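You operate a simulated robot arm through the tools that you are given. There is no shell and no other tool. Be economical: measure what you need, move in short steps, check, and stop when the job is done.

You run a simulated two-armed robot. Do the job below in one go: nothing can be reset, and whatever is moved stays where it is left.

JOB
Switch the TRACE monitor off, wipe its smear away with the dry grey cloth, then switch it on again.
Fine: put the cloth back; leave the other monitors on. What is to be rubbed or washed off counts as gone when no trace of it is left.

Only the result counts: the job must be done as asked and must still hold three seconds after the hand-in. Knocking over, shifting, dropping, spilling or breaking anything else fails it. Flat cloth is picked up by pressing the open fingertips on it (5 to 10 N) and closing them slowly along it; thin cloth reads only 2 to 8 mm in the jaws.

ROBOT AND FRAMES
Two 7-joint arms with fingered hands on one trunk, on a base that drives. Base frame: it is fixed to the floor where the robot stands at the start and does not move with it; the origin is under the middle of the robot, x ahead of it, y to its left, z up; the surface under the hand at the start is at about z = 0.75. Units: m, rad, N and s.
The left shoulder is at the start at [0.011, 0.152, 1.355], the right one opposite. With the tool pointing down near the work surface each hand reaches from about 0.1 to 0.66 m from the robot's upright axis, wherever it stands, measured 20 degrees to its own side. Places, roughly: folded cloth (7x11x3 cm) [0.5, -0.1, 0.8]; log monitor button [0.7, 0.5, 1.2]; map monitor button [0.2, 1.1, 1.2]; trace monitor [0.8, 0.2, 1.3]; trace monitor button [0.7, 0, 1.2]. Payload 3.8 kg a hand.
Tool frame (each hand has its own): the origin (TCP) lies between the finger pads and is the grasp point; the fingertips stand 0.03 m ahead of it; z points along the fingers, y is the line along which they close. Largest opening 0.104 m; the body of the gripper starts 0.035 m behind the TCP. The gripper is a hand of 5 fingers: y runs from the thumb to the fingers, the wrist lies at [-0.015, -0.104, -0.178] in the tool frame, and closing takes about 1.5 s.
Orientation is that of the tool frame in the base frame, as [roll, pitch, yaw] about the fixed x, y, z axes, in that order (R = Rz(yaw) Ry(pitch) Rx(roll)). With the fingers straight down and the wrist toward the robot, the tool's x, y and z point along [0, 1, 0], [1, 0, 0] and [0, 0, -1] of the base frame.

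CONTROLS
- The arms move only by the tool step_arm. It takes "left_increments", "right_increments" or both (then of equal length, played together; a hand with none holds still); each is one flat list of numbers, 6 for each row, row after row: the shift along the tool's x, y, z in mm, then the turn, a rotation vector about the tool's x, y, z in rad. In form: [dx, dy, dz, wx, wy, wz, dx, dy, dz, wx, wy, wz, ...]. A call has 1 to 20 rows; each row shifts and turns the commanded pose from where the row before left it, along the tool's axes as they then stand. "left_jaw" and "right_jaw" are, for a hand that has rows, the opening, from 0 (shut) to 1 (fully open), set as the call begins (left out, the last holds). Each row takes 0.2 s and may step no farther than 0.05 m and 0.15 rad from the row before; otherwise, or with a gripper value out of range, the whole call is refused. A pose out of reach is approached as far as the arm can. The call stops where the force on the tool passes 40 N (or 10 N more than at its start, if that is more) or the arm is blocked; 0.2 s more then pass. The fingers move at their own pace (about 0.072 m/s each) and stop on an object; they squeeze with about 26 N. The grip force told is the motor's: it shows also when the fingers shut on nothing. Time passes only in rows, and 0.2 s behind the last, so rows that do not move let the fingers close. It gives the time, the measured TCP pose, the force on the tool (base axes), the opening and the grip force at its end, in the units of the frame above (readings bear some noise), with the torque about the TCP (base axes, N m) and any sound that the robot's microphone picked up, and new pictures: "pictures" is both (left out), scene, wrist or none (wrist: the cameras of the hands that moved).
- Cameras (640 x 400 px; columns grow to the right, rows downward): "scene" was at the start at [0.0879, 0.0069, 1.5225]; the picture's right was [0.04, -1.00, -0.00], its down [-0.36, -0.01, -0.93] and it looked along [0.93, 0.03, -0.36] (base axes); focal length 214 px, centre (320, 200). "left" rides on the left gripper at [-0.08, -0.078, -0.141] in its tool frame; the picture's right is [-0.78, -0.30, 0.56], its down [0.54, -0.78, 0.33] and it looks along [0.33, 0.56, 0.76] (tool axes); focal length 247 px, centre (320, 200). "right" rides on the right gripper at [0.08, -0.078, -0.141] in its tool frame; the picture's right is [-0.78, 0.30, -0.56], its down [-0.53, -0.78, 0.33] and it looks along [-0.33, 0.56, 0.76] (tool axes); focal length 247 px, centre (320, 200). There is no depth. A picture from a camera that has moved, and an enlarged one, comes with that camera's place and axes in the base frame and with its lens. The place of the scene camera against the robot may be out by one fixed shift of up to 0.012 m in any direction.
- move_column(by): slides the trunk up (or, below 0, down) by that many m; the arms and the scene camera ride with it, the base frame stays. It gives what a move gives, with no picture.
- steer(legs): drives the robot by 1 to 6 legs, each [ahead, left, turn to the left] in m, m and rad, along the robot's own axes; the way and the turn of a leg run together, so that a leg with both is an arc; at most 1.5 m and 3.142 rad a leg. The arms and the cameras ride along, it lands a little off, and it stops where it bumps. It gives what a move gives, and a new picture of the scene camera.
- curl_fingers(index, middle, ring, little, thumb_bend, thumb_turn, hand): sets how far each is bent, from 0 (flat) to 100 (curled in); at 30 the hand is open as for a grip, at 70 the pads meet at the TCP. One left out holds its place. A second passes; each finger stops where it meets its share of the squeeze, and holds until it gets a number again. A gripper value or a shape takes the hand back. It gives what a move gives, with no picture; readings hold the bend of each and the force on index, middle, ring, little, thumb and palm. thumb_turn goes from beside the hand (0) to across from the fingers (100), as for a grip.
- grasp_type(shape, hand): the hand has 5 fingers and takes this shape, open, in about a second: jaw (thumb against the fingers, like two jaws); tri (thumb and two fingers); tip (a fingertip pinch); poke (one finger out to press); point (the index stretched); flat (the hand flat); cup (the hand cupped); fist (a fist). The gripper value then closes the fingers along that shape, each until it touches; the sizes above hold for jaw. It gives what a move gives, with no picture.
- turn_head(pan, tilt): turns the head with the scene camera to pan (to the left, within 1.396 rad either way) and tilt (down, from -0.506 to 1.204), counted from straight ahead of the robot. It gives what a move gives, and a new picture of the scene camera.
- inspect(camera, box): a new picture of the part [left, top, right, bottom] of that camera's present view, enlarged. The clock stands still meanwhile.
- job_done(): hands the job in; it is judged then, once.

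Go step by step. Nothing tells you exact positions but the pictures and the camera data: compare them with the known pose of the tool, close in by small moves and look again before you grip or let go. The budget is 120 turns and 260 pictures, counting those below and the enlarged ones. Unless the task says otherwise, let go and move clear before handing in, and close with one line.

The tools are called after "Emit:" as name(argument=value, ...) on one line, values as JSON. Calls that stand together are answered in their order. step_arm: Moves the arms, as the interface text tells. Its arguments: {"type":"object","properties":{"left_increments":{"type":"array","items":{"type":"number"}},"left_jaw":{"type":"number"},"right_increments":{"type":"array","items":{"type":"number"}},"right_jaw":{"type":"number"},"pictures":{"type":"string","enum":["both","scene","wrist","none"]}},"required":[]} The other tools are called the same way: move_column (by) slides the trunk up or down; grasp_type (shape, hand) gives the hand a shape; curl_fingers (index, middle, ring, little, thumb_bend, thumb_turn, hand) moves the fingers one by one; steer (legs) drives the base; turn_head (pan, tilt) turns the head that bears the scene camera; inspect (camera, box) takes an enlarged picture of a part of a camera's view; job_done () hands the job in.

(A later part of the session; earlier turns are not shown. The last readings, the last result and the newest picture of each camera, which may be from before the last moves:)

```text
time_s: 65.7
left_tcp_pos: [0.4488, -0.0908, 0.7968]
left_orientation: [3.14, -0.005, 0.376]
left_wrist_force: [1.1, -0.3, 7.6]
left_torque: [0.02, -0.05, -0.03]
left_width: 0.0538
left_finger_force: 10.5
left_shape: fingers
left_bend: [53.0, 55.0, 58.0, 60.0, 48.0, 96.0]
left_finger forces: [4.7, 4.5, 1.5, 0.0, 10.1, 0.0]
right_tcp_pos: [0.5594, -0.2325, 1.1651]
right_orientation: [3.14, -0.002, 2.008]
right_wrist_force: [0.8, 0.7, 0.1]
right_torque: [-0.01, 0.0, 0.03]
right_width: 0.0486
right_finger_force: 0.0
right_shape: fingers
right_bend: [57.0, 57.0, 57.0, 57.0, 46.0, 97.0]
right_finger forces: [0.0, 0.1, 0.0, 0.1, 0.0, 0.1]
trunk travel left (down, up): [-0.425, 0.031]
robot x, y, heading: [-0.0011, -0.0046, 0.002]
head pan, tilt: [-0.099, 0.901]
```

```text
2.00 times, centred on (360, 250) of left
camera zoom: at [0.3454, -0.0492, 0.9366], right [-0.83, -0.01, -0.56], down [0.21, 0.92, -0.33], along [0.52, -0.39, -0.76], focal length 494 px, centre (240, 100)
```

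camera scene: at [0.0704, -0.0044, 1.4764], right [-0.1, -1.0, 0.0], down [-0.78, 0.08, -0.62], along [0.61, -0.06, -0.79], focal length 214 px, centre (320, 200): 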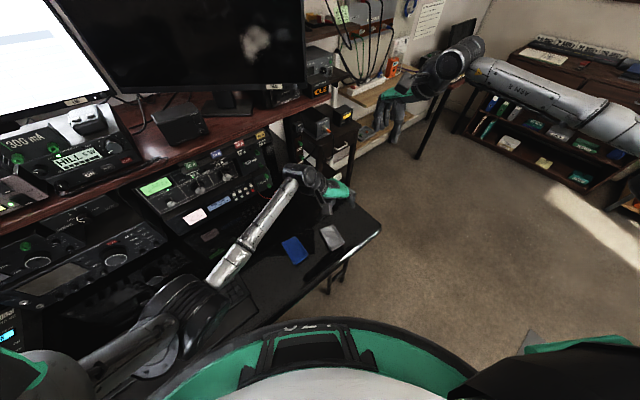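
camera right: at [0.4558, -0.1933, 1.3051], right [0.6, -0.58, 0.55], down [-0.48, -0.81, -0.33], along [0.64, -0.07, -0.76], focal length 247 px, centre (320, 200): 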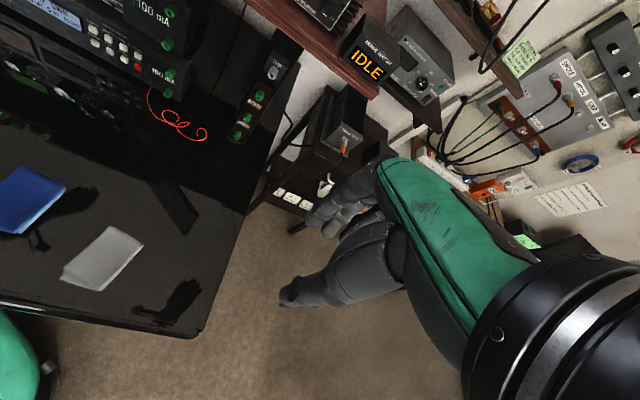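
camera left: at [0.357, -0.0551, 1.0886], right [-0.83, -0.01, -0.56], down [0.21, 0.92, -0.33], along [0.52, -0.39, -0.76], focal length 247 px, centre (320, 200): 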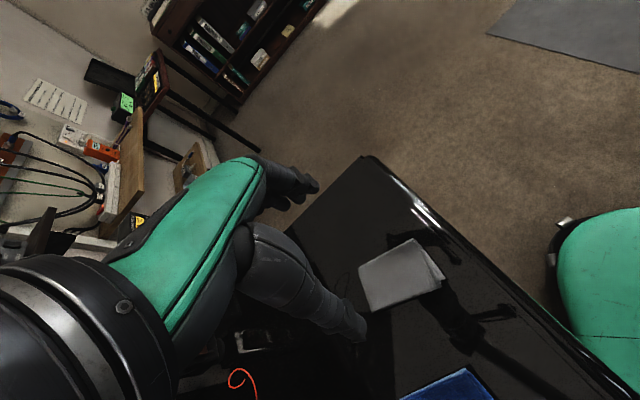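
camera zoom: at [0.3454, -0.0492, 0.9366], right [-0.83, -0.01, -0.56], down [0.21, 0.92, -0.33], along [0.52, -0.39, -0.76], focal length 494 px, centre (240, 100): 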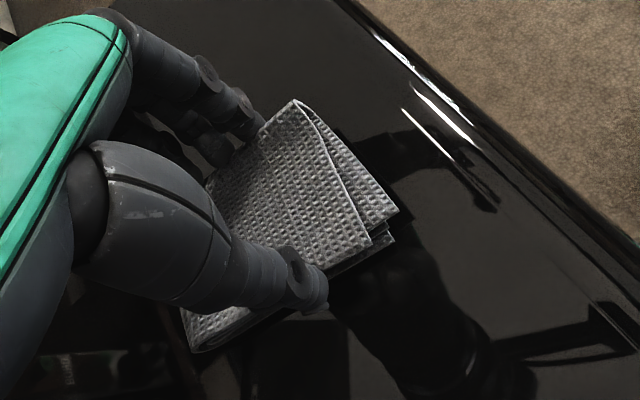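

The upward force suggests the tips are on the rounded upper edge. I'll re-grip 5 mm lower.

Emit:
curl_fingers(hand="left", index=43, middle=43, ring=43, little=43, thumb_bend=42)

Emit:
step_arm(left_increments=[0, 0, 6, 0, 0, 0, 0, 0, 0, 0, 0, 0], pictures="none")

Emit:
curl_fingers(hand="left", index=52, middle=52, ring=52, little=52, thumb_bend=52)

Emit:
curl_fingers(hand="left", index=62, middle=62, ring=62, little=62, thumb_bend=68)

```text
time_s: 66.7
left_tcp_pos: [0.4485, -0.0916, 0.7965]
left_orientation: [3.141, -0.003, 0.378]
left_wrist_force: [-0.5, 0.0, -0.3]
left_torque: [0.0, -0.02, -0.02]
left_width: 0.0712
left_finger_force: 0.0
left_shape: fingers
left_bend: [43.0, 43.0, 43.0, 43.0, 42.0, 97.0]
left_finger forces: [0.0, 0.1, 0.1, 0.1, 0.0, 0.0]
right_tcp_pos: [0.5612, -0.2317, 1.1652]
right_orientation: [-3.141, -0.005, 2.007]
right_wrist_force: [-0.2, -0.5, 1.0]
right_torque: [0.0, 0.01, -0.02]
right_width: 0.0482
right_finger_force: 0.0
right_shape: fingers
right_bend: [57.0, 57.0, 57.0, 57.0, 46.0, 97.0]
right_finger forces: [0.0, 0.0, 0.0, 0.0, 0.1, 0.1]
trunk travel left (down, up): [-0.425, 0.031]
robot x, y, heading: [0.0012, 0.0037, 0.003]
head pan, tilt: [-0.099, 0.901]
```

```text
time_s: 67.2
left_tcp_pos: [0.4476, -0.0913, 0.7906]
left_orientation: [3.141, -0.003, 0.375]
left_wrist_force: [-0.1, 0.1, -0.3]
left_torque: [0.02, 0.03, 0.03]
left_width: 0.0716
left_finger_force: 0.0
left_shape: fingers
left_bend: [43.0, 43.0, 43.0, 43.0, 42.0, 97.0]
left_finger forces: [0.0, 0.0, 0.1, 0.1, 0.1, 0.0]
right_tcp_pos: [0.5603, -0.2309, 1.1646]
right_orientation: [3.142, 0.0, 2.008]
right_wrist_force: [0.2, 1.1, 0.4]
right_torque: [-0.02, 0.0, 0.03]
right_width: 0.0486
right_finger_force: 0.1
right_shape: fingers
right_bend: [57.0, 57.0, 57.0, 57.0, 46.0, 97.0]
right_finger forces: [0.1, 0.0, 0.1, 0.0, 0.0, 0.0]
trunk travel left (down, up): [-0.425, 0.031]
robot x, y, heading: [0.0007, -0.001, 0.002]
head pan, tilt: [-0.099, 0.901]
```

```text
time_s: 68.2
left_tcp_pos: [0.4483, -0.0933, 0.7894]
left_orientation: [-3.142, -0.002, 0.377]
left_wrist_force: [0.5, -0.3, 1.0]
left_torque: [-0.04, -0.01, 0.0]
left_width: 0.0591
left_finger_force: 4.5
left_shape: fingers
left_bend: [48.0, 50.0, 51.0, 52.0, 47.0, 97.0]
left_finger forces: [2.8, 1.6, 0.6, 0.1, 4.8, 0.0]
right_tcp_pos: [0.5602, -0.2324, 1.1646]
right_orientation: [-3.14, -0.004, 2.008]
right_wrist_force: [0.4, -0.2, -0.1]
right_torque: [-0.02, 0.01, -0.01]
right_width: 0.0485
right_finger_force: 0.0
right_shape: fingers
right_bend: [57.0, 57.0, 57.0, 57.0, 46.0, 97.0]
right_finger forces: [0.0, 0.0, 0.1, 0.0, 0.1, 0.1]
trunk travel left (down, up): [-0.425, 0.031]
robot x, y, heading: [-0.0005, 0.0007, 0.0]
head pan, tilt: [-0.099, 0.901]
```

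```text
time_s: 69.2
left_tcp_pos: [0.4478, -0.0923, 0.7885]
left_orientation: [-3.141, -0.003, 0.376]
left_wrist_force: [0.3, -0.2, 0.9]
left_torque: [0.01, 0.04, -0.01]
left_width: 0.0581
left_finger_force: 14.2
left_shape: fingers
left_bend: [53.0, 57.0, 58.0, 62.0, 46.0, 95.0]
left_finger forces: [6.6, 5.1, 2.8, 0.0, 14.0, 0.0]
right_tcp_pos: [0.5598, -0.2313, 1.1652]
right_orientation: [-3.139, -0.003, 2.008]
right_wrist_force: [-0.9, 0.1, -0.8]
right_torque: [0.0, 0.0, -0.01]
right_width: 0.0486
right_finger_force: 0.0
right_shape: fingers
right_bend: [57.0, 57.0, 57.0, 57.0, 46.0, 97.0]
right_finger forces: [0.0, 0.0, 0.0, 0.0, 0.0, 0.1]
trunk travel left (down, up): [-0.425, 0.031]
robot x, y, heading: [-0.0007, -0.0021, 0.001]
head pan, tilt: [-0.099, 0.901]
```

A solid grip: 58 mm, 14 N, almost no vertical push. Lifting to test.

Emit:
step_arm(left_increments=[0, 0, -5, 0, 0, 0, 0, 0, -10, 0, 0, 0, 0, 0, -20, 0, 0, 0, 0, 0, -30, 0, 0, 0])

Emit:
inspect(camera="left", box=[220, 150, 500, 350])

```text
time_s: 70.2
left_tcp_pos: [0.4469, -0.0901, 0.8527]
left_orientation: [-3.14, -0.004, 0.376]
left_wrist_force: [0.4, -0.9, -0.2]
left_torque: [-0.02, -0.02, -0.01]
left_width: 0.0584
left_finger_force: 14.4
left_shape: fingers
left_bend: [53.0, 57.0, 58.0, 62.0, 46.0, 95.0]
left_finger forces: [6.5, 5.1, 2.7, 0.1, 14.2, 0.1]
right_tcp_pos: [0.5598, -0.2317, 1.1658]
right_orientation: [-3.141, -0.002, 2.007]
right_wrist_force: [0.2, -0.5, -0.3]
right_torque: [-0.01, 0.02, -0.02]
right_width: 0.0482
right_finger_force: 0.0
right_shape: fingers
right_bend: [57.0, 57.0, 57.0, 57.0, 46.0, 97.0]
right_finger forces: [0.0, 0.1, 0.1, 0.0, 0.1, 0.0]
trunk travel left (down, up): [-0.425, 0.031]
robot x, y, heading: [0.0005, 0.0005, 0.001]
head pan, tilt: [-0.099, 0.901]
camera scene: at [0.0696, -0.0041, 1.4765], right [-0.1, -0.99, 0.0], down [-0.78, 0.08, -0.62], along [0.62, -0.06, -0.79], focal length 214 px, centre (320, 200)
camera left: at [0.3439, -0.0482, 0.9934], right [-0.83, -0.01, -0.56], down [0.21, 0.92, -0.33], along [0.52, -0.39, -0.76], focal length 247 px, centre (320, 200)
```

scene: 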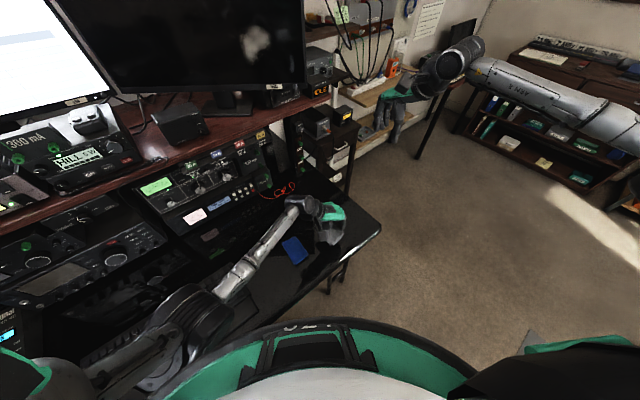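
left: 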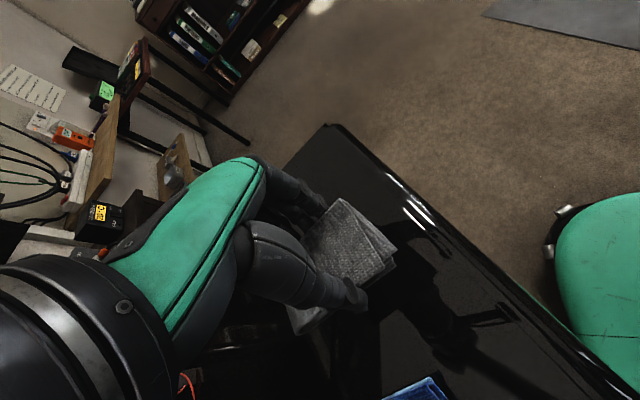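

```text
2.00 times, centred on (360, 250) of left
camera zoom: at [0.3439, -0.0482, 0.9934], right [-0.83, -0.01, -0.56], down [0.21, 0.92, -0.33], along [0.52, -0.39, -0.76], focal length 494 px, centre (240, 100)
```

zoom: 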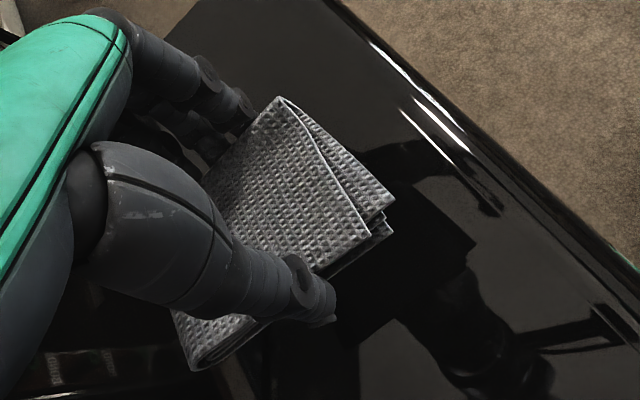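

The cloth is firmly lifted. I'll raise it, carry it left and square the wrist before pointing it at the screen.

Emit:
step_arm(left_increments=[10, -15, -25, 0, 0, 0, 15, -22, -33, 0, 0, 0, 15, -22, -33, 0, 0, 0, 15, -22, -33, 0, 0, 0, 15, -22, -33, 0, 0, 0, 15, -22, -33, 0, 0, 0, 15, -22, -33, 0, 0, 0, 15, -22, -33, 0, 0, 0, 15, -22, -33, 0, 0, 0, 0, 0, -10, 0, 0, -0.149, 0, 0, 0, 0, 0, -0.149, 0, 0, 0, 0, 0, -0.149, 0, 0, 0, 0, 0, -0.149, 0, 0, 0, 0, 0, -0.149, 0, 0, 0, 0, 0, -0.149, 0, 0, 0, 0, 0, -0.149, 0, 0, 0, 0, 0, -0.149], pictures="wrist")

```text
time_s: 73.8
left_tcp_pos: [0.4986, 0.133, 1.1529]
left_orientation: [3.137, 0.0, 1.574]
left_wrist_force: [-0.9, -0.4, -0.6]
left_torque: [0.0, 0.0, 0.03]
left_width: 0.0578
left_finger_force: 14.1
left_shape: fingers
left_bend: [53.0, 57.0, 58.0, 62.0, 46.0, 95.0]
left_finger forces: [6.6, 4.9, 2.7, 0.0, 14.0, 0.1]
right_tcp_pos: [0.5608, -0.2315, 1.164]
right_orientation: [3.14, -0.004, 2.008]
right_wrist_force: [0.9, 0.0, 0.7]
right_torque: [-0.02, 0.02, 0.0]
right_width: 0.0484
right_finger_force: 0.0
right_shape: fingers
right_bend: [57.0, 57.0, 57.0, 57.0, 46.0, 97.0]
right_finger forces: [0.0, 0.1, 0.1, 0.0, 0.1, 0.0]
trunk travel left (down, up): [-0.425, 0.031]
robot x, y, heading: [0.0029, -0.0011, 0.003]
head pan, tilt: [-0.099, 0.901]
camera left: at [0.4207, 0.0531, 1.294], right [-0.29, -0.78, -0.56], down [-0.78, 0.53, -0.33], along [0.56, 0.34, -0.76], focal length 247 px, centre (320, 200)
```

left: 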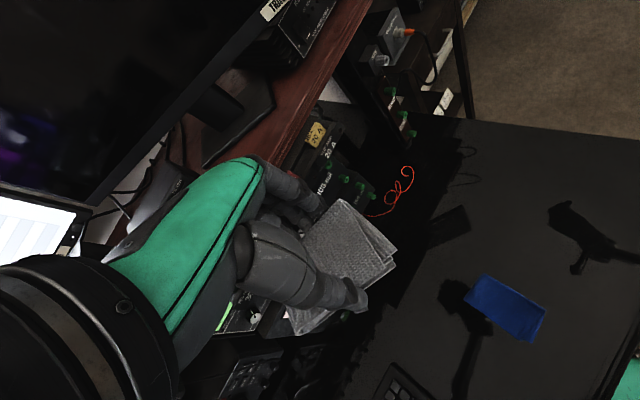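

Emit:
step_arm(left_increments=[15, 0, -40, 0, 0, 0, 15, 0, -40, 0, 0, 0, 15, 0, -40, 0, 0, 0, 15, 0, -40, 0, 0, 0, 0, 0, -30, 0, 0, 0, 0, 0, 0, -0.143, 0, 0, 0, 0, 0, -0.143, 0, 0, 0, 0, 0, -0.143, 0, 0, 0, 0, 0, -0.143, 0, 0, 0, 0, 0, -0.143, 0, 0, 0, 0, 0, -0.143, 0, 0, 0, 0, 0, -0.143, 0, 0, 0, 0, 0, -0.143, 0, 0, 0, 0, 0, -0.143, 0, 0, 0, 0, 0, -0.143, 0, 0, 0, 0, 0, -0.138, 0, 0], pictures="none")

Emit:
turn_head(pan=0.1, tilt=0.4)

Emit:
inspect(camera="left", box=[200, 100, 480, 340])

```text
time_s: 77.2
left_tcp_pos: [0.4983, 0.193, 1.3435]
left_orientation: [1.571, -0.003, 1.568]
left_wrist_force: [0.5, 0.6, -0.7]
left_torque: [0.01, 0.01, 0.01]
left_width: 0.0578
left_finger_force: 13.7
left_shape: fingers
left_bend: [53.0, 57.0, 59.0, 62.0, 46.0, 95.0]
left_finger forces: [6.2, 4.5, 2.5, 0.0, 13.8, 0.1]
right_tcp_pos: [0.5597, -0.2316, 1.1648]
right_orientation: [-3.14, -0.003, 2.005]
right_wrist_force: [0.4, -0.2, 0.5]
right_torque: [0.03, 0.01, 0.0]
right_width: 0.0483
right_finger_force: 0.1
right_shape: fingers
right_bend: [57.0, 57.0, 57.0, 57.0, 46.0, 97.0]
right_finger forces: [0.0, 0.0, 0.0, 0.0, 0.1, 0.1]
trunk travel left (down, up): [-0.425, 0.031]
robot x, y, heading: [-0.0003, 0.0001, 0.001]
head pan, tilt: [-0.099, 0.901]
```

```text
time_s: 78.2
left_tcp_pos: [0.4979, 0.1946, 1.3448]
left_orientation: [1.572, -0.001, 1.569]
left_wrist_force: [-0.1, 0.2, 0.5]
left_torque: [-0.01, 0.03, 0.02]
left_width: 0.0578
left_finger_force: 13.8
left_shape: fingers
left_bend: [53.0, 57.0, 59.0, 62.0, 46.0, 95.0]
left_finger forces: [6.2, 4.5, 2.5, 0.0, 13.7, 0.0]
right_tcp_pos: [0.5601, -0.2315, 1.165]
right_orientation: [3.141, -0.003, 2.007]
right_wrist_force: [-0.8, 0.0, 0.2]
right_torque: [0.02, -0.02, 0.0]
right_width: 0.0483
right_finger_force: 0.1
right_shape: fingers
right_bend: [57.0, 57.0, 57.0, 57.0, 46.0, 97.0]
right_finger forces: [0.0, 0.0, 0.0, 0.1, 0.0, 0.1]
trunk travel left (down, up): [-0.425, 0.031]
robot x, y, heading: [0.002, 0.0026, 0.003]
head pan, tilt: [0.099, 0.4]
camera scene: at [0.0872, 0.0126, 1.5193], right [0.1, -1.0, 0.0], down [-0.39, -0.04, -0.92], along [0.92, 0.09, -0.39], focal length 214 px, centre (320, 200)
```

scene: 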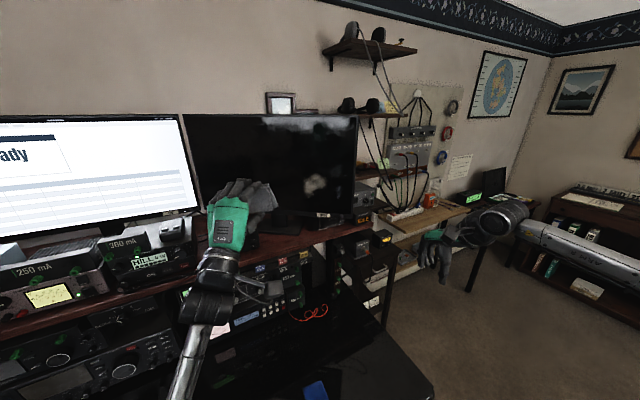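

```text
1.67 times, centred on (340, 220) of left
camera zoom: at [0.3561, 0.1137, 1.2658], right [0.56, -0.78, -0.3], down [0.33, 0.53, -0.78], along [0.76, 0.33, 0.55], focal length 412 px, centre (287, 167)
```

zoom: 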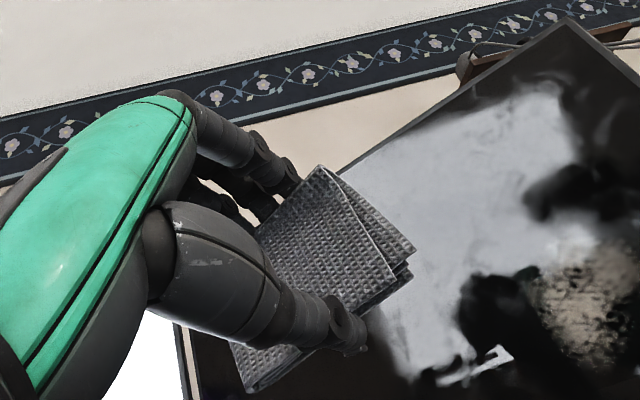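

The cloth points forward, held well. Moving it in front of the smear, still about 9 cm short of the screen.

Emit:
step_arm(left_increments=[0, 0, 40, 0, 0, 0, 0, -2, 40, 0, 0, 0, -20, -10, 25, 0, 0, 0, -25, -10, 15, 0, 0, 0, -25, -10, 0, 0, 0, 0, -25, -10, 0, 0, 0, 0])

Emit:
inspect(camera="left", box=[220, 120, 480, 340])

Emit:
inspect(camera="scene", box=[220, 120, 380, 250])

```text
time_s: 79.6
left_tcp_pos: [0.6207, 0.1172, 1.3021]
left_orientation: [1.561, -0.061, 1.597]
left_wrist_force: [1.2, -0.6, -0.7]
left_torque: [-0.04, -0.01, 0.01]
left_width: 0.0576
left_finger_force: 13.5
left_shape: fingers
left_bend: [53.0, 57.0, 59.0, 62.0, 46.0, 95.0]
left_finger forces: [6.2, 4.5, 2.5, 0.0, 13.7, 0.1]
right_tcp_pos: [0.5601, -0.2309, 1.1637]
right_orientation: [3.14, -0.001, 2.009]
right_wrist_force: [-0.5, -0.5, -0.1]
right_torque: [-0.01, 0.0, -0.03]
right_width: 0.0483
right_finger_force: 0.0
right_shape: fingers
right_bend: [57.0, 57.0, 57.0, 57.0, 46.0, 97.0]
right_finger forces: [0.0, 0.0, 0.0, 0.1, 0.0, 0.0]
trunk travel left (down, up): [-0.425, 0.031]
robot x, y, heading: [0.0019, -0.0018, -0.002]
head pan, tilt: [0.099, 0.4]
camera scene: at [0.0872, 0.0128, 1.5194], right [0.1, -0.99, 0.0], down [-0.39, -0.04, -0.92], along [0.92, 0.09, -0.39], focal length 214 px, centre (320, 200)
camera left: at [0.4815, 0.0386, 1.2163], right [0.58, -0.74, -0.34], down [0.33, 0.59, -0.74], along [0.75, 0.32, 0.58], focal length 247 px, centre (320, 200)
```

scene: 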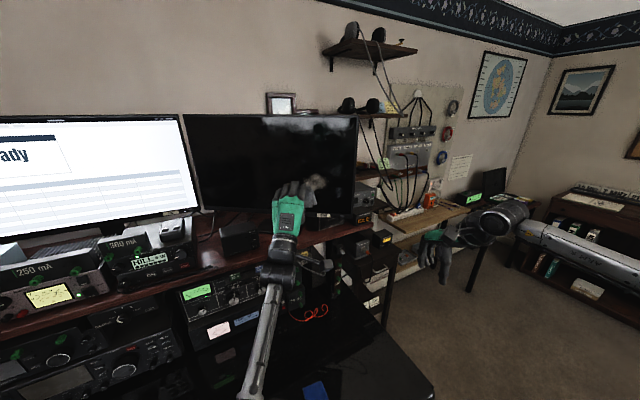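
left: 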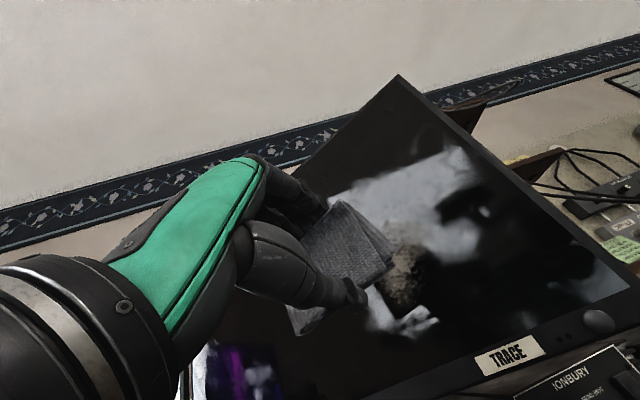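

```text
1.82 times, centred on (350, 230) of left
camera zoom: at [0.4815, 0.0386, 1.2163], right [0.58, -0.74, -0.34], down [0.33, 0.59, -0.74], along [0.75, 0.32, 0.58], focal length 449 px, centre (266, 146)
```

zoom: 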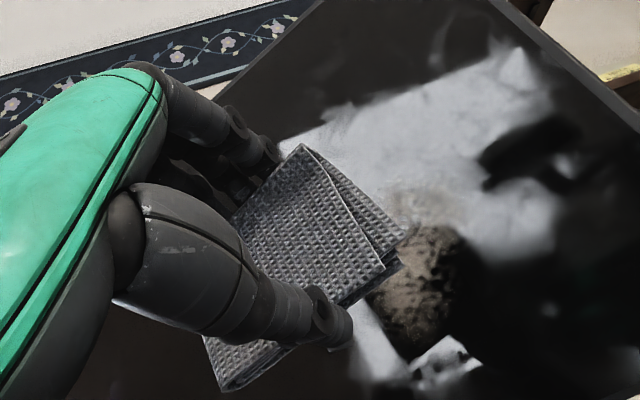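

```text
3.08 times, centred on (300, 185) of scene
camera zoom: at [0.0872, 0.0128, 1.5194], right [0.1, -0.99, 0.0], down [-0.39, -0.04, -0.92], along [0.92, 0.09, -0.39], focal length 660 px, centre (382, 246)
```

zoom: 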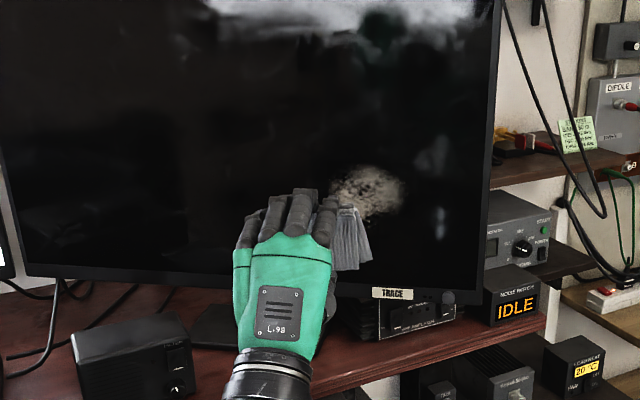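

The smear spans about y 0.05–0.13 and z 1.26–1.33 on the screen plane x ≈ 0.743. I'll approach with the cloth centred on it.

Emit:
step_arm(left_increments=[-7, 0, 15, 0, 0, 0, -7, 0, 15, 0, 0, 0, -7, 0, 15, 0, 0, 0, -6, 0, 10, 0, 0, 0], pictures="none")

Emit:
inspect(camera="left", box=[220, 120, 480, 340])

```text
time_s: 80.8
left_tcp_pos: [0.6783, 0.0967, 1.2935]
left_orientation: [1.571, -0.062, 1.603]
left_wrist_force: [-0.7, -0.1, -0.7]
left_torque: [0.0, 0.03, -0.03]
left_width: 0.0573
left_finger_force: 14.0
left_shape: fingers
left_bend: [53.0, 57.0, 59.0, 62.0, 46.0, 95.0]
left_finger forces: [6.4, 4.6, 2.6, 0.0, 13.8, 0.0]
right_tcp_pos: [0.5597, -0.2312, 1.1641]
right_orientation: [-3.142, -0.002, 2.007]
right_wrist_force: [0.3, -0.9, -0.6]
right_torque: [-0.01, 0.01, -0.01]
right_width: 0.0488
right_finger_force: 0.1
right_shape: fingers
right_bend: [57.0, 57.0, 57.0, 57.0, 46.0, 97.0]
right_finger forces: [0.0, 0.0, 0.0, 0.0, 0.1, 0.0]
trunk travel left (down, up): [-0.425, 0.031]
robot x, y, heading: [0.0005, -0.0029, -0.004]
head pan, tilt: [0.099, 0.4]
stopped in row 4 (left hand): the arm was blocked; the commanded pose is now the measured one
```

```text
1.82 times, centred on (350, 230) of left
camera zoom: at [0.5388, 0.0166, 1.2103], right [0.58, -0.74, -0.34], down [0.31, 0.59, -0.74], along [0.75, 0.33, 0.57], focal length 449 px, centre (266, 146)
```

zoom: 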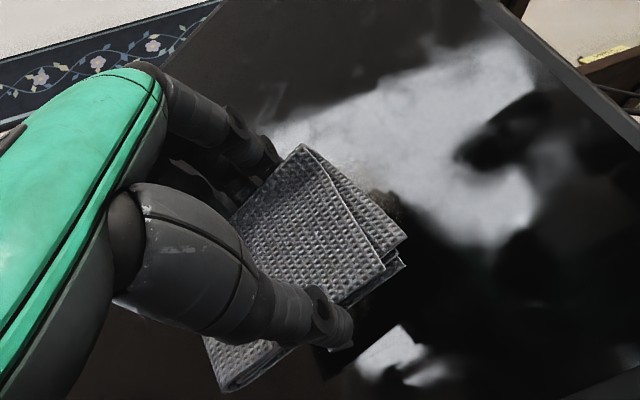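

In position laterally (another joint-limit stop, no contact). Now straight forward until light contact.

Emit:
step_arm(left_increments=[0, 0, 8, 0, 0, 0, 0, 4, 8, 0, 0, 0], pictures="none")

Emit:
step_arm(left_increments=[0, 0, 4, 0, 0, 0], pictures="none")

Emit:
step_arm(left_increments=[0, 0, 4, 0, 0, 0], pictures="none")

```text
time_s: 81.4
left_tcp_pos: [0.6921, 0.0938, 1.2967]
left_orientation: [1.572, -0.058, 1.602]
left_wrist_force: [0.0, -0.7, -0.8]
left_torque: [-0.02, -0.02, -0.01]
left_width: 0.0574
left_finger_force: 13.8
left_shape: fingers
left_bend: [53.0, 57.0, 59.0, 62.0, 46.0, 95.0]
left_finger forces: [6.3, 4.6, 2.5, 0.0, 13.8, 0.1]
right_tcp_pos: [0.5604, -0.2314, 1.1648]
right_orientation: [-3.14, -0.004, 2.008]
right_wrist_force: [0.0, -0.6, 0.2]
right_torque: [0.01, -0.01, -0.02]
right_width: 0.0485
right_finger_force: 0.0
right_shape: fingers
right_bend: [57.0, 57.0, 57.0, 57.0, 46.0, 97.0]
right_finger forces: [0.0, 0.0, 0.0, 0.1, 0.0, 0.1]
trunk travel left (down, up): [-0.425, 0.031]
robot x, y, heading: [-0.0016, 0.0013, -0.002]
head pan, tilt: [0.099, 0.4]
```

```text
time_s: 81.8
left_tcp_pos: [0.6982, 0.095, 1.2972]
left_orientation: [1.572, -0.057, 1.603]
left_wrist_force: [0.2, 0.4, -0.9]
left_torque: [0.02, 0.01, 0.03]
left_width: 0.0573
left_finger_force: 13.9
left_shape: fingers
left_bend: [53.0, 57.0, 59.0, 62.0, 46.0, 95.0]
left_finger forces: [6.3, 4.6, 2.6, 0.0, 13.8, 0.1]
right_tcp_pos: [0.5615, -0.2316, 1.1652]
right_orientation: [-3.142, -0.002, 2.007]
right_wrist_force: [0.7, 0.2, 0.6]
right_torque: [0.01, -0.01, 0.0]
right_width: 0.0483
right_finger_force: 0.1
right_shape: fingers
right_bend: [57.0, 57.0, 57.0, 57.0, 46.0, 97.0]
right_finger forces: [0.0, 0.1, 0.0, 0.0, 0.0, 0.1]
trunk travel left (down, up): [-0.425, 0.031]
robot x, y, heading: [0.0035, -0.0035, -0.001]
head pan, tilt: [0.099, 0.4]
```

```text
time_s: 82.2
left_tcp_pos: [0.7016, 0.0946, 1.2978]
left_orientation: [1.571, -0.058, 1.603]
left_wrist_force: [0.5, 0.1, -0.5]
left_torque: [0.01, -0.01, 0.01]
left_width: 0.0576
left_finger_force: 13.8
left_shape: fingers
left_bend: [53.0, 57.0, 59.0, 62.0, 46.0, 95.0]
left_finger forces: [6.2, 4.6, 2.5, 0.0, 13.8, 0.0]
right_tcp_pos: [0.5592, -0.2318, 1.1638]
right_orientation: [-3.14, -0.003, 2.009]
right_wrist_force: [-1.2, -0.3, -0.3]
right_torque: [-0.01, -0.02, 0.04]
right_width: 0.0486
right_finger_force: 0.0
right_shape: fingers
right_bend: [57.0, 57.0, 57.0, 57.0, 46.0, 97.0]
right_finger forces: [0.0, 0.1, 0.0, 0.1, 0.0, 0.0]
trunk travel left (down, up): [-0.425, 0.031]
robot x, y, heading: [0.0021, 0.0009, 0.003]
head pan, tilt: [0.099, 0.4]
```

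Emit:
step_arm(left_increments=[0, 0, 3, 0, 0, 0], pictures="none")

Emit:
step_arm(left_increments=[0, 0, 3, 0, 0, 0], pictures="none")

Emit:
step_arm(left_increments=[0, 0, 3, 0, 0, 0], pictures="wrist")

```text
time_s: 82.6
left_tcp_pos: [0.704, 0.0949, 1.2967]
left_orientation: [1.571, -0.058, 1.603]
left_wrist_force: [-0.2, -0.4, -0.9]
left_torque: [-0.02, 0.01, -0.01]
left_width: 0.0575
left_finger_force: 13.4
left_shape: fingers
left_bend: [53.0, 57.0, 59.0, 62.0, 46.0, 95.0]
left_finger forces: [6.3, 4.7, 2.5, 0.0, 13.8, 0.0]
right_tcp_pos: [0.5587, -0.2317, 1.1643]
right_orientation: [-3.14, -0.004, 2.006]
right_wrist_force: [1.1, 1.1, 0.2]
right_torque: [0.02, 0.0, -0.02]
right_width: 0.0486
right_finger_force: 0.0
right_shape: fingers
right_bend: [57.0, 57.0, 57.0, 57.0, 46.0, 97.0]
right_finger forces: [0.1, 0.0, 0.0, 0.0, 0.0, 0.1]
trunk travel left (down, up): [-0.425, 0.031]
robot x, y, heading: [0.0013, -0.0025, -0.003]
head pan, tilt: [0.099, 0.4]
```

```text
time_s: 83.0
left_tcp_pos: [0.7055, 0.095, 1.2975]
left_orientation: [1.571, -0.057, 1.602]
left_wrist_force: [-2.8, 0.5, -0.6]
left_torque: [0.03, 0.06, -0.06]
left_width: 0.0578
left_finger_force: 12.9
left_shape: fingers
left_bend: [54.0, 57.0, 59.0, 62.0, 46.0, 95.0]
left_finger forces: [6.3, 4.2, 1.9, 0.0, 13.9, 0.0]
right_tcp_pos: [0.5588, -0.2314, 1.1654]
right_orientation: [3.141, -0.001, 2.008]
right_wrist_force: [0.2, 0.4, 0.1]
right_torque: [0.0, -0.01, -0.01]
right_width: 0.0486
right_finger_force: 0.0
right_shape: fingers
right_bend: [57.0, 57.0, 57.0, 57.0, 46.0, 97.0]
right_finger forces: [0.1, 0.0, 0.0, 0.0, 0.0, 0.0]
trunk travel left (down, up): [-0.425, 0.031]
robot x, y, heading: [-0.0004, -0.002, -0.002]
head pan, tilt: [0.099, 0.4]
```

```text
time_s: 83.4
left_tcp_pos: [0.7072, 0.0964, 1.2976]
left_orientation: [1.57, -0.056, 1.602]
left_wrist_force: [-6.8, 0.9, -1.8]
left_torque: [0.04, 0.19, -0.05]
left_width: 0.0577
left_finger_force: 14.0
left_shape: fingers
left_bend: [54.0, 58.0, 59.0, 62.0, 46.0, 95.0]
left_finger forces: [6.2, 4.1, 2.1, 0.1, 14.6, 0.1]
right_tcp_pos: [0.5579, -0.2306, 1.1645]
right_orientation: [3.14, -0.002, 2.008]
right_wrist_force: [-0.1, 0.1, 0.0]
right_torque: [0.01, 0.0, -0.02]
right_width: 0.0486
right_finger_force: 0.1
right_shape: fingers
right_bend: [57.0, 57.0, 57.0, 57.0, 46.0, 97.0]
right_finger forces: [0.0, 0.0, 0.1, 0.0, 0.0, 0.0]
trunk travel left (down, up): [-0.425, 0.031]
robot x, y, heading: [-0.0012, -0.0031, 0.001]
head pan, tilt: [0.099, 0.4]
camera left: at [0.5692, 0.0155, 1.2155], right [0.58, -0.74, -0.34], down [0.31, 0.59, -0.74], along [0.75, 0.33, 0.57], focal length 247 px, centre (320, 200)
```

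left: 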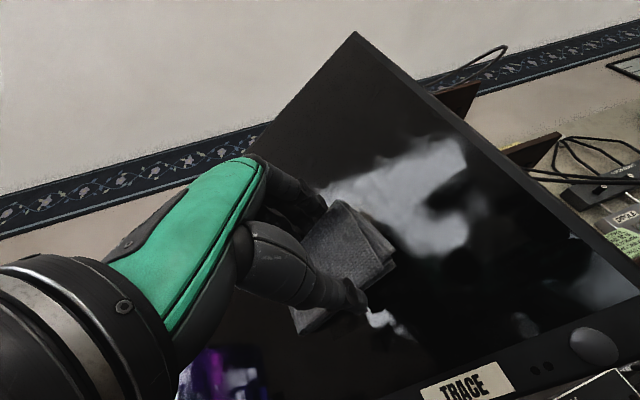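

Light contact of about 7 N. Now rubbing in short strokes up and down, then sideways.

Emit:
step_arm(left_increments=[0, 10, 0, 0, 0, 0, 0, 10, 0, 0, 0, 0, 0, 10, 0, 0, 0, 0, 0, -10, 0, 0, 0, 0, 0, -10, 0, 0, 0, 0, 0, -10, 0, 0, 0, 0, 0, -10, 0, 0, 0, 0, 0, -10, 0, 0, 0, 0, 0, -10, 0, 0, 0, 0, 0, 10, 0, 0, 0, 0, 0, 10, 0, 0, 0, 0, 0, 10, 0, 0, 0, 0], pictures="scene")

Emit:
inspect(camera="scene", box=[220, 120, 380, 250])

```text
time_s: 86.0
left_tcp_pos: [0.7081, 0.0976, 1.2981]
left_orientation: [1.569, -0.057, 1.601]
left_wrist_force: [-7.5, 0.6, -2.5]
left_torque: [-0.02, 0.16, 0.01]
left_width: 0.0583
left_finger_force: 14.8
left_shape: fingers
left_bend: [54.0, 58.0, 59.0, 62.0, 46.0, 95.0]
left_finger forces: [6.3, 4.3, 2.6, 0.0, 15.4, 0.0]
right_tcp_pos: [0.5597, -0.2322, 1.1653]
right_orientation: [3.139, -0.002, 2.007]
right_wrist_force: [0.0, -0.2, -0.5]
right_torque: [0.0, 0.01, 0.02]
right_width: 0.0486
right_finger_force: 0.0
right_shape: fingers
right_bend: [57.0, 57.0, 57.0, 57.0, 46.0, 97.0]
right_finger forces: [0.0, 0.0, 0.1, 0.0, 0.1, 0.0]
trunk travel left (down, up): [-0.425, 0.031]
robot x, y, heading: [-0.0008, 0.0008, -0.004]
head pan, tilt: [0.099, 0.4]
camera scene: at [0.0853, 0.0124, 1.5195], right [0.1, -1.0, 0.0], down [-0.39, -0.04, -0.92], along [0.92, 0.09, -0.39], focal length 214 px, centre (320, 200)
```

scene: 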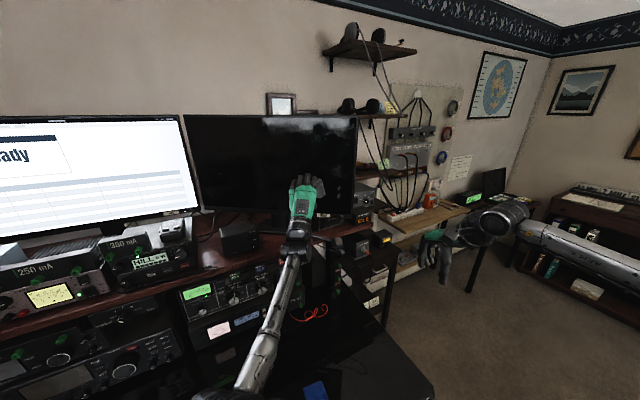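

```text
3.08 times, centred on (300, 185) of scene
camera zoom: at [0.0853, 0.0124, 1.5195], right [0.1, -1.0, 0.0], down [-0.39, -0.04, -0.92], along [0.92, 0.09, -0.39], focal length 660 px, centre (382, 246)
```

zoom: 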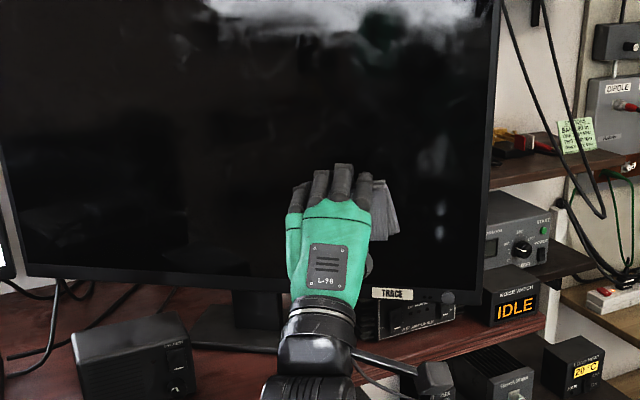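

Nothing of the smear shows around the cloth. Adding sideways strokes at mid, upper and lower height for full coverage.

Emit:
step_arm(left_increments=[10, 0, 0, 0, 0, 0, 10, 0, 0, 0, 0, 0, 10, 0, 0, 0, 0, 0, 0, 12, 0, 0, 0, 0, 0, 13, 0, 0, 0, 0, -10, 0, 0, 0, 0, 0, -10, 0, 0, 0, 0, 0, -10, 0, 0, 0, 0, 0, -8, 0, 0, 0, 0, 0, 0, -12, 0, 0, 0, 0, 0, -13, 0, 0, 0, 0, 0, -12, 0, 0, 0, 0, 0, -13, 0, 0, 0, 0, 10, 0, 0, 0, 0, 0, 10, 0, 0, 0, 0, 0, 10, 0, 0, 0, 0, 0], pictures="none")

```text
time_s: 89.4
left_tcp_pos: [0.7078, 0.1205, 1.274]
left_orientation: [1.572, -0.056, 1.604]
left_wrist_force: [0.2, 0.5, 0.2]
left_torque: [-0.02, 0.0, 0.02]
left_width: 0.0583
left_finger_force: 13.5
left_shape: fingers
left_bend: [54.0, 58.0, 59.0, 62.0, 46.0, 95.0]
left_finger forces: [6.5, 4.4, 2.1, 0.1, 13.2, 0.0]
right_tcp_pos: [0.5605, -0.2321, 1.1639]
right_orientation: [-3.142, -0.002, 2.008]
right_wrist_force: [-0.2, -0.3, -0.1]
right_torque: [0.01, 0.0, -0.01]
right_width: 0.0486
right_finger_force: 0.0
right_shape: fingers
right_bend: [57.0, 57.0, 57.0, 57.0, 46.0, 97.0]
right_finger forces: [0.1, 0.1, 0.0, 0.1, 0.0, 0.1]
trunk travel left (down, up): [-0.425, 0.031]
robot x, y, heading: [-0.0002, 0.0027, -0.001]
head pan, tilt: [0.099, 0.4]
```

Backing off to inspect the screen.

Emit:
step_arm(left_increments=[0, 0, -20, 0, 0, 0, 0, 0, -40, 0, 0, 0, 30, 0, -30, 0, 0, 0, 45, 0, 0, 0, 0, 0, 45, 0, 0, 0, 0, 0], pictures="wrist")

Emit:
inspect(camera="scene", box=[270, 110, 370, 220])

Emit:
inspect(camera="left", box=[340, 100, 640, 360])

```text
time_s: 90.6
left_tcp_pos: [0.6151, 0.2346, 1.281]
left_orientation: [1.572, -0.058, 1.604]
left_wrist_force: [-0.2, -0.4, -0.5]
left_torque: [-0.01, 0.01, -0.03]
left_width: 0.0584
left_finger_force: 12.9
left_shape: fingers
left_bend: [54.0, 58.0, 59.0, 62.0, 46.0, 95.0]
left_finger forces: [6.5, 4.2, 2.1, 0.0, 13.2, 0.0]
right_tcp_pos: [0.5596, -0.2305, 1.1645]
right_orientation: [-3.141, -0.002, 2.008]
right_wrist_force: [0.2, 0.1, -0.1]
right_torque: [-0.05, 0.0, 0.0]
right_width: 0.0487
right_finger_force: 0.2
right_shape: fingers
right_bend: [57.0, 57.0, 57.0, 57.0, 46.0, 97.0]
right_finger forces: [0.0, 0.1, 0.0, 0.0, 0.0, 0.0]
trunk travel left (down, up): [-0.425, 0.031]
robot x, y, heading: [0.0003, -0.0012, 0.002]
head pan, tilt: [0.099, 0.4]
camera left: at [0.4758, 0.1545, 1.1994], right [0.58, -0.74, -0.34], down [0.31, 0.59, -0.75], along [0.75, 0.33, 0.57], focal length 247 px, centre (320, 200)
```

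left: 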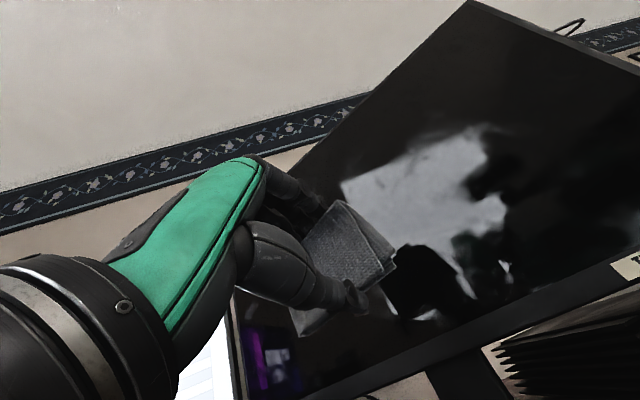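

```text
3.64 times, centred on (320, 165) of scene
camera zoom: at [0.0873, 0.0141, 1.5194], right [0.1, -1.0, 0.0], down [-0.39, -0.04, -0.92], along [0.92, 0.09, -0.39], focal length 780 px, centre (320, 327)
```

zoom: 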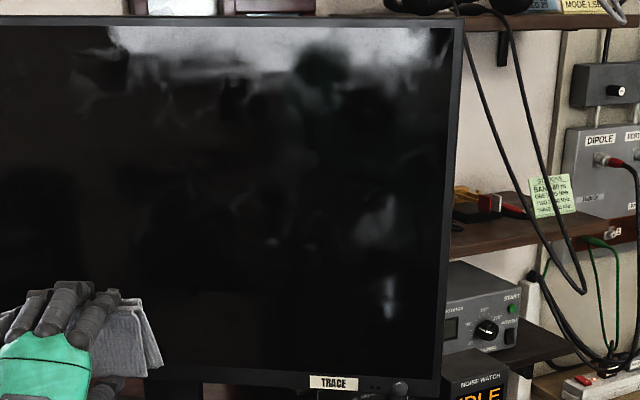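

```text
1.54 times, centred on (490, 230) of left
camera zoom: at [0.4758, 0.1545, 1.1994], right [0.58, -0.74, -0.34], down [0.31, 0.59, -0.75], along [0.75, 0.33, 0.57], focal length 380 px, centre (58, 154)
```

zoom: 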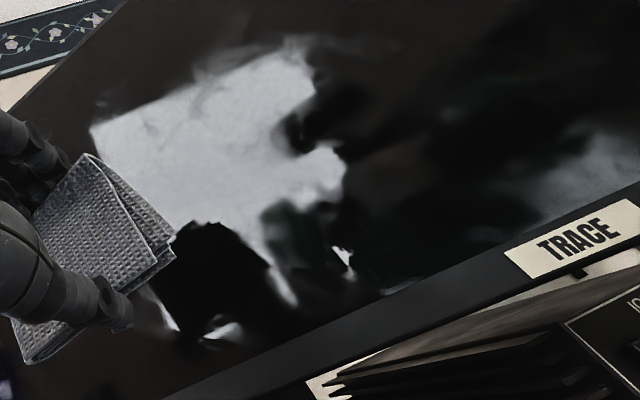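

The smear appears gone; there are only faint glints. I'll zoom in closely to rule out any trace.

Emit:
inspect(camera="scene", box=[290, 125, 350, 170])

Emit:
turn_head(pan=-0.1, tilt=0.3)

Emit:
inspect(camera="scene", box=[230, 150, 310, 210])

```text
8.89 times, centred on (320, 148) of scene
camera zoom: at [0.0873, 0.0141, 1.5194], right [0.1, -1.0, 0.0], down [-0.39, -0.04, -0.92], along [0.92, 0.09, -0.39], focal length 1906 px, centre (320, 667)
```

zoom: 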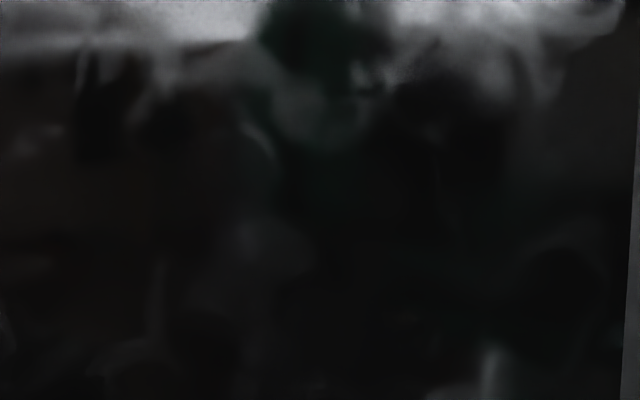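

```text
time_s: 91.3
left_tcp_pos: [0.6145, 0.233, 1.2821]
left_orientation: [1.571, -0.056, 1.604]
left_wrist_force: [1.1, 0.0, -1.0]
left_torque: [0.01, 0.03, -0.02]
left_width: 0.0583
left_finger_force: 12.9
left_shape: fingers
left_bend: [54.0, 58.0, 59.0, 62.0, 46.0, 95.0]
left_finger forces: [6.5, 4.2, 2.0, 0.1, 13.2, 0.0]
right_tcp_pos: [0.5586, -0.2312, 1.1651]
right_orientation: [3.141, -0.002, 2.009]
right_wrist_force: [0.5, 0.2, -0.8]
right_torque: [0.0, -0.01, -0.01]
right_width: 0.0485
right_finger_force: 0.0
right_shape: fingers
right_bend: [57.0, 57.0, 57.0, 57.0, 46.0, 97.0]
right_finger forces: [0.1, 0.1, 0.1, 0.0, 0.1, 0.1]
trunk travel left (down, up): [-0.425, 0.031]
robot x, y, heading: [-0.0019, -0.0004, -0.003]
head pan, tilt: [-0.099, 0.3]
camera scene: at [0.0878, -0.0058, 1.5286], right [-0.1, -1.0, 0.0], down [-0.3, 0.03, -0.95], along [0.95, -0.09, -0.3], focal length 214 px, centre (320, 200)
```

scene: 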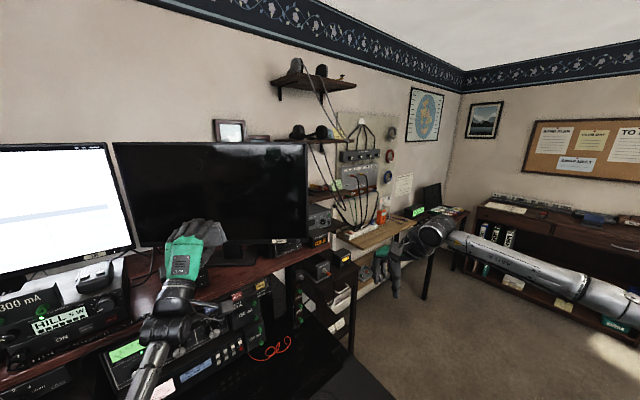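

```text
6.67 times, centred on (270, 180) of scene
camera zoom: at [0.0878, -0.0058, 1.5286], right [-0.1, -1.0, 0.0], down [-0.3, 0.03, -0.95], along [0.95, -0.09, -0.3], focal length 1430 px, centre (653, 333)
```

zoom: 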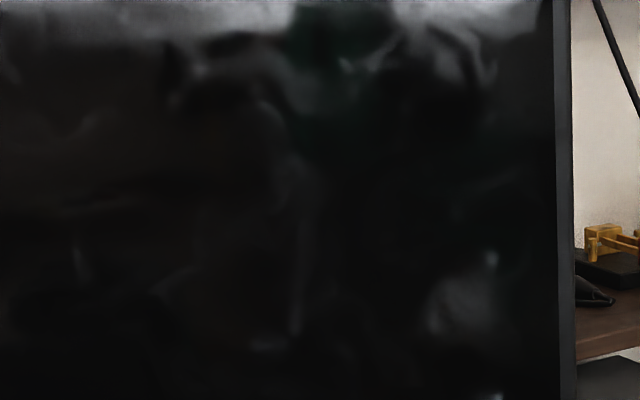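

The smear location is slightly lower in this view; checking exactly there.

Emit:
inspect(camera="scene", box=[240, 185, 300, 230])

```text
8.89 times, centred on (270, 208) of scene
camera zoom: at [0.0878, -0.0058, 1.5286], right [-0.1, -1.0, 0.0], down [-0.3, 0.03, -0.95], along [0.95, -0.09, -0.3], focal length 1906 px, centre (764, 133)
```

zoom: 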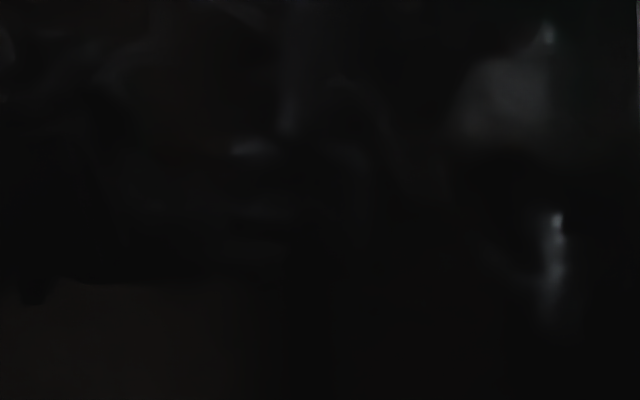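

The screen is clean: only smooth reflections remain. Next I return the cloth to its original spot at about [0.513, -0.066]: retreat and turn the hand down again.

Emit:
step_arm(left_increments=[0, 20, -38, 0, 0, -0.05, 0, 20, -38, 0, 0, 0, 0, 20, -38, 0, 0, 0, 0, 0, 0, 0.143, 0, 0, 0, 0, 0, 0.143, 0, 0, 0, 0, 0, 0.143, 0, 0, 0, 0, 0, 0.143, 0, 0, 0, 0, 0, 0.143, 0, 0, 0, 0, 0, 0.143, 0, 0, 0, 0, 0, 0.143, 0, 0, 0, 0, 0, 0.143, 0, 0, 0, 0, 0, 0.143, 0, 0, 0, 0, 0, 0.143, 0, 0, 0, 0, 0, 0.141, 0, 0], pictures="none")

Emit:
turn_head(pan=-0.1, tilt=0.9)

```text
time_s: 94.3
left_tcp_pos: [0.5002, 0.2335, 1.3402]
left_orientation: [-3.139, -0.008, 1.602]
left_wrist_force: [-0.3, -0.2, -0.5]
left_torque: [-0.02, 0.02, -0.02]
left_width: 0.0578
left_finger_force: 12.9
left_shape: fingers
left_bend: [54.0, 58.0, 59.0, 62.0, 46.0, 95.0]
left_finger forces: [6.7, 4.2, 1.9, 0.1, 12.8, 0.0]
right_tcp_pos: [0.5598, -0.2297, 1.1657]
right_orientation: [-3.14, -0.002, 2.009]
right_wrist_force: [-0.4, 0.7, -0.7]
right_torque: [0.0, -0.01, 0.0]
right_width: 0.0482
right_finger_force: 0.0
right_shape: fingers
right_bend: [57.0, 57.0, 57.0, 57.0, 46.0, 97.0]
right_finger forces: [0.0, 0.0, 0.1, 0.0, 0.0, 0.0]
trunk travel left (down, up): [-0.425, 0.031]
robot x, y, heading: [0.0016, 0.0036, -0.002]
head pan, tilt: [-0.099, 0.3]
```

```text
time_s: 95.3
left_tcp_pos: [0.5017, 0.2323, 1.3391]
left_orientation: [3.142, -0.01, 1.604]
left_wrist_force: [-0.6, 0.5, -0.8]
left_torque: [-0.01, -0.02, -0.03]
left_width: 0.0582
left_finger_force: 12.8
left_shape: fingers
left_bend: [54.0, 58.0, 59.0, 62.0, 46.0, 95.0]
left_finger forces: [6.8, 4.2, 1.8, 0.1, 12.8, 0.1]
right_tcp_pos: [0.5598, -0.2315, 1.1637]
right_orientation: [-3.141, -0.002, 2.008]
right_wrist_force: [-0.6, 1.1, 0.8]
right_torque: [0.01, 0.03, 0.02]
right_width: 0.0487
right_finger_force: 0.1
right_shape: fingers
right_bend: [57.0, 57.0, 57.0, 57.0, 46.0, 97.0]
right_finger forces: [0.0, 0.1, 0.0, 0.0, 0.1, 0.1]
trunk travel left (down, up): [-0.425, 0.031]
robot x, y, heading: [0.001, -0.0013, -0.003]
head pan, tilt: [-0.099, 0.901]
camera scene: at [0.0701, -0.0045, 1.4765], right [-0.1, -0.99, 0.0], down [-0.78, 0.08, -0.62], along [0.62, -0.06, -0.79], focal length 214 px, centre (320, 200)
```

scene: 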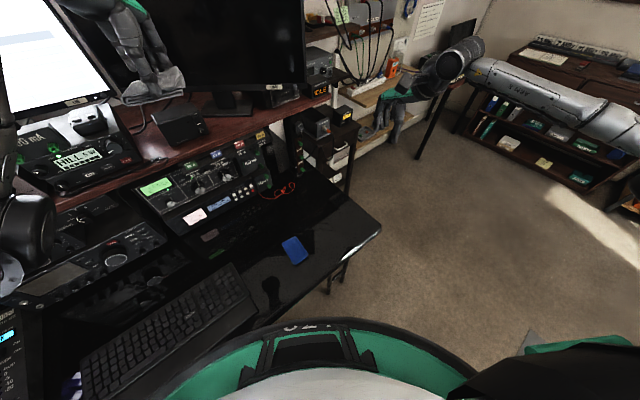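

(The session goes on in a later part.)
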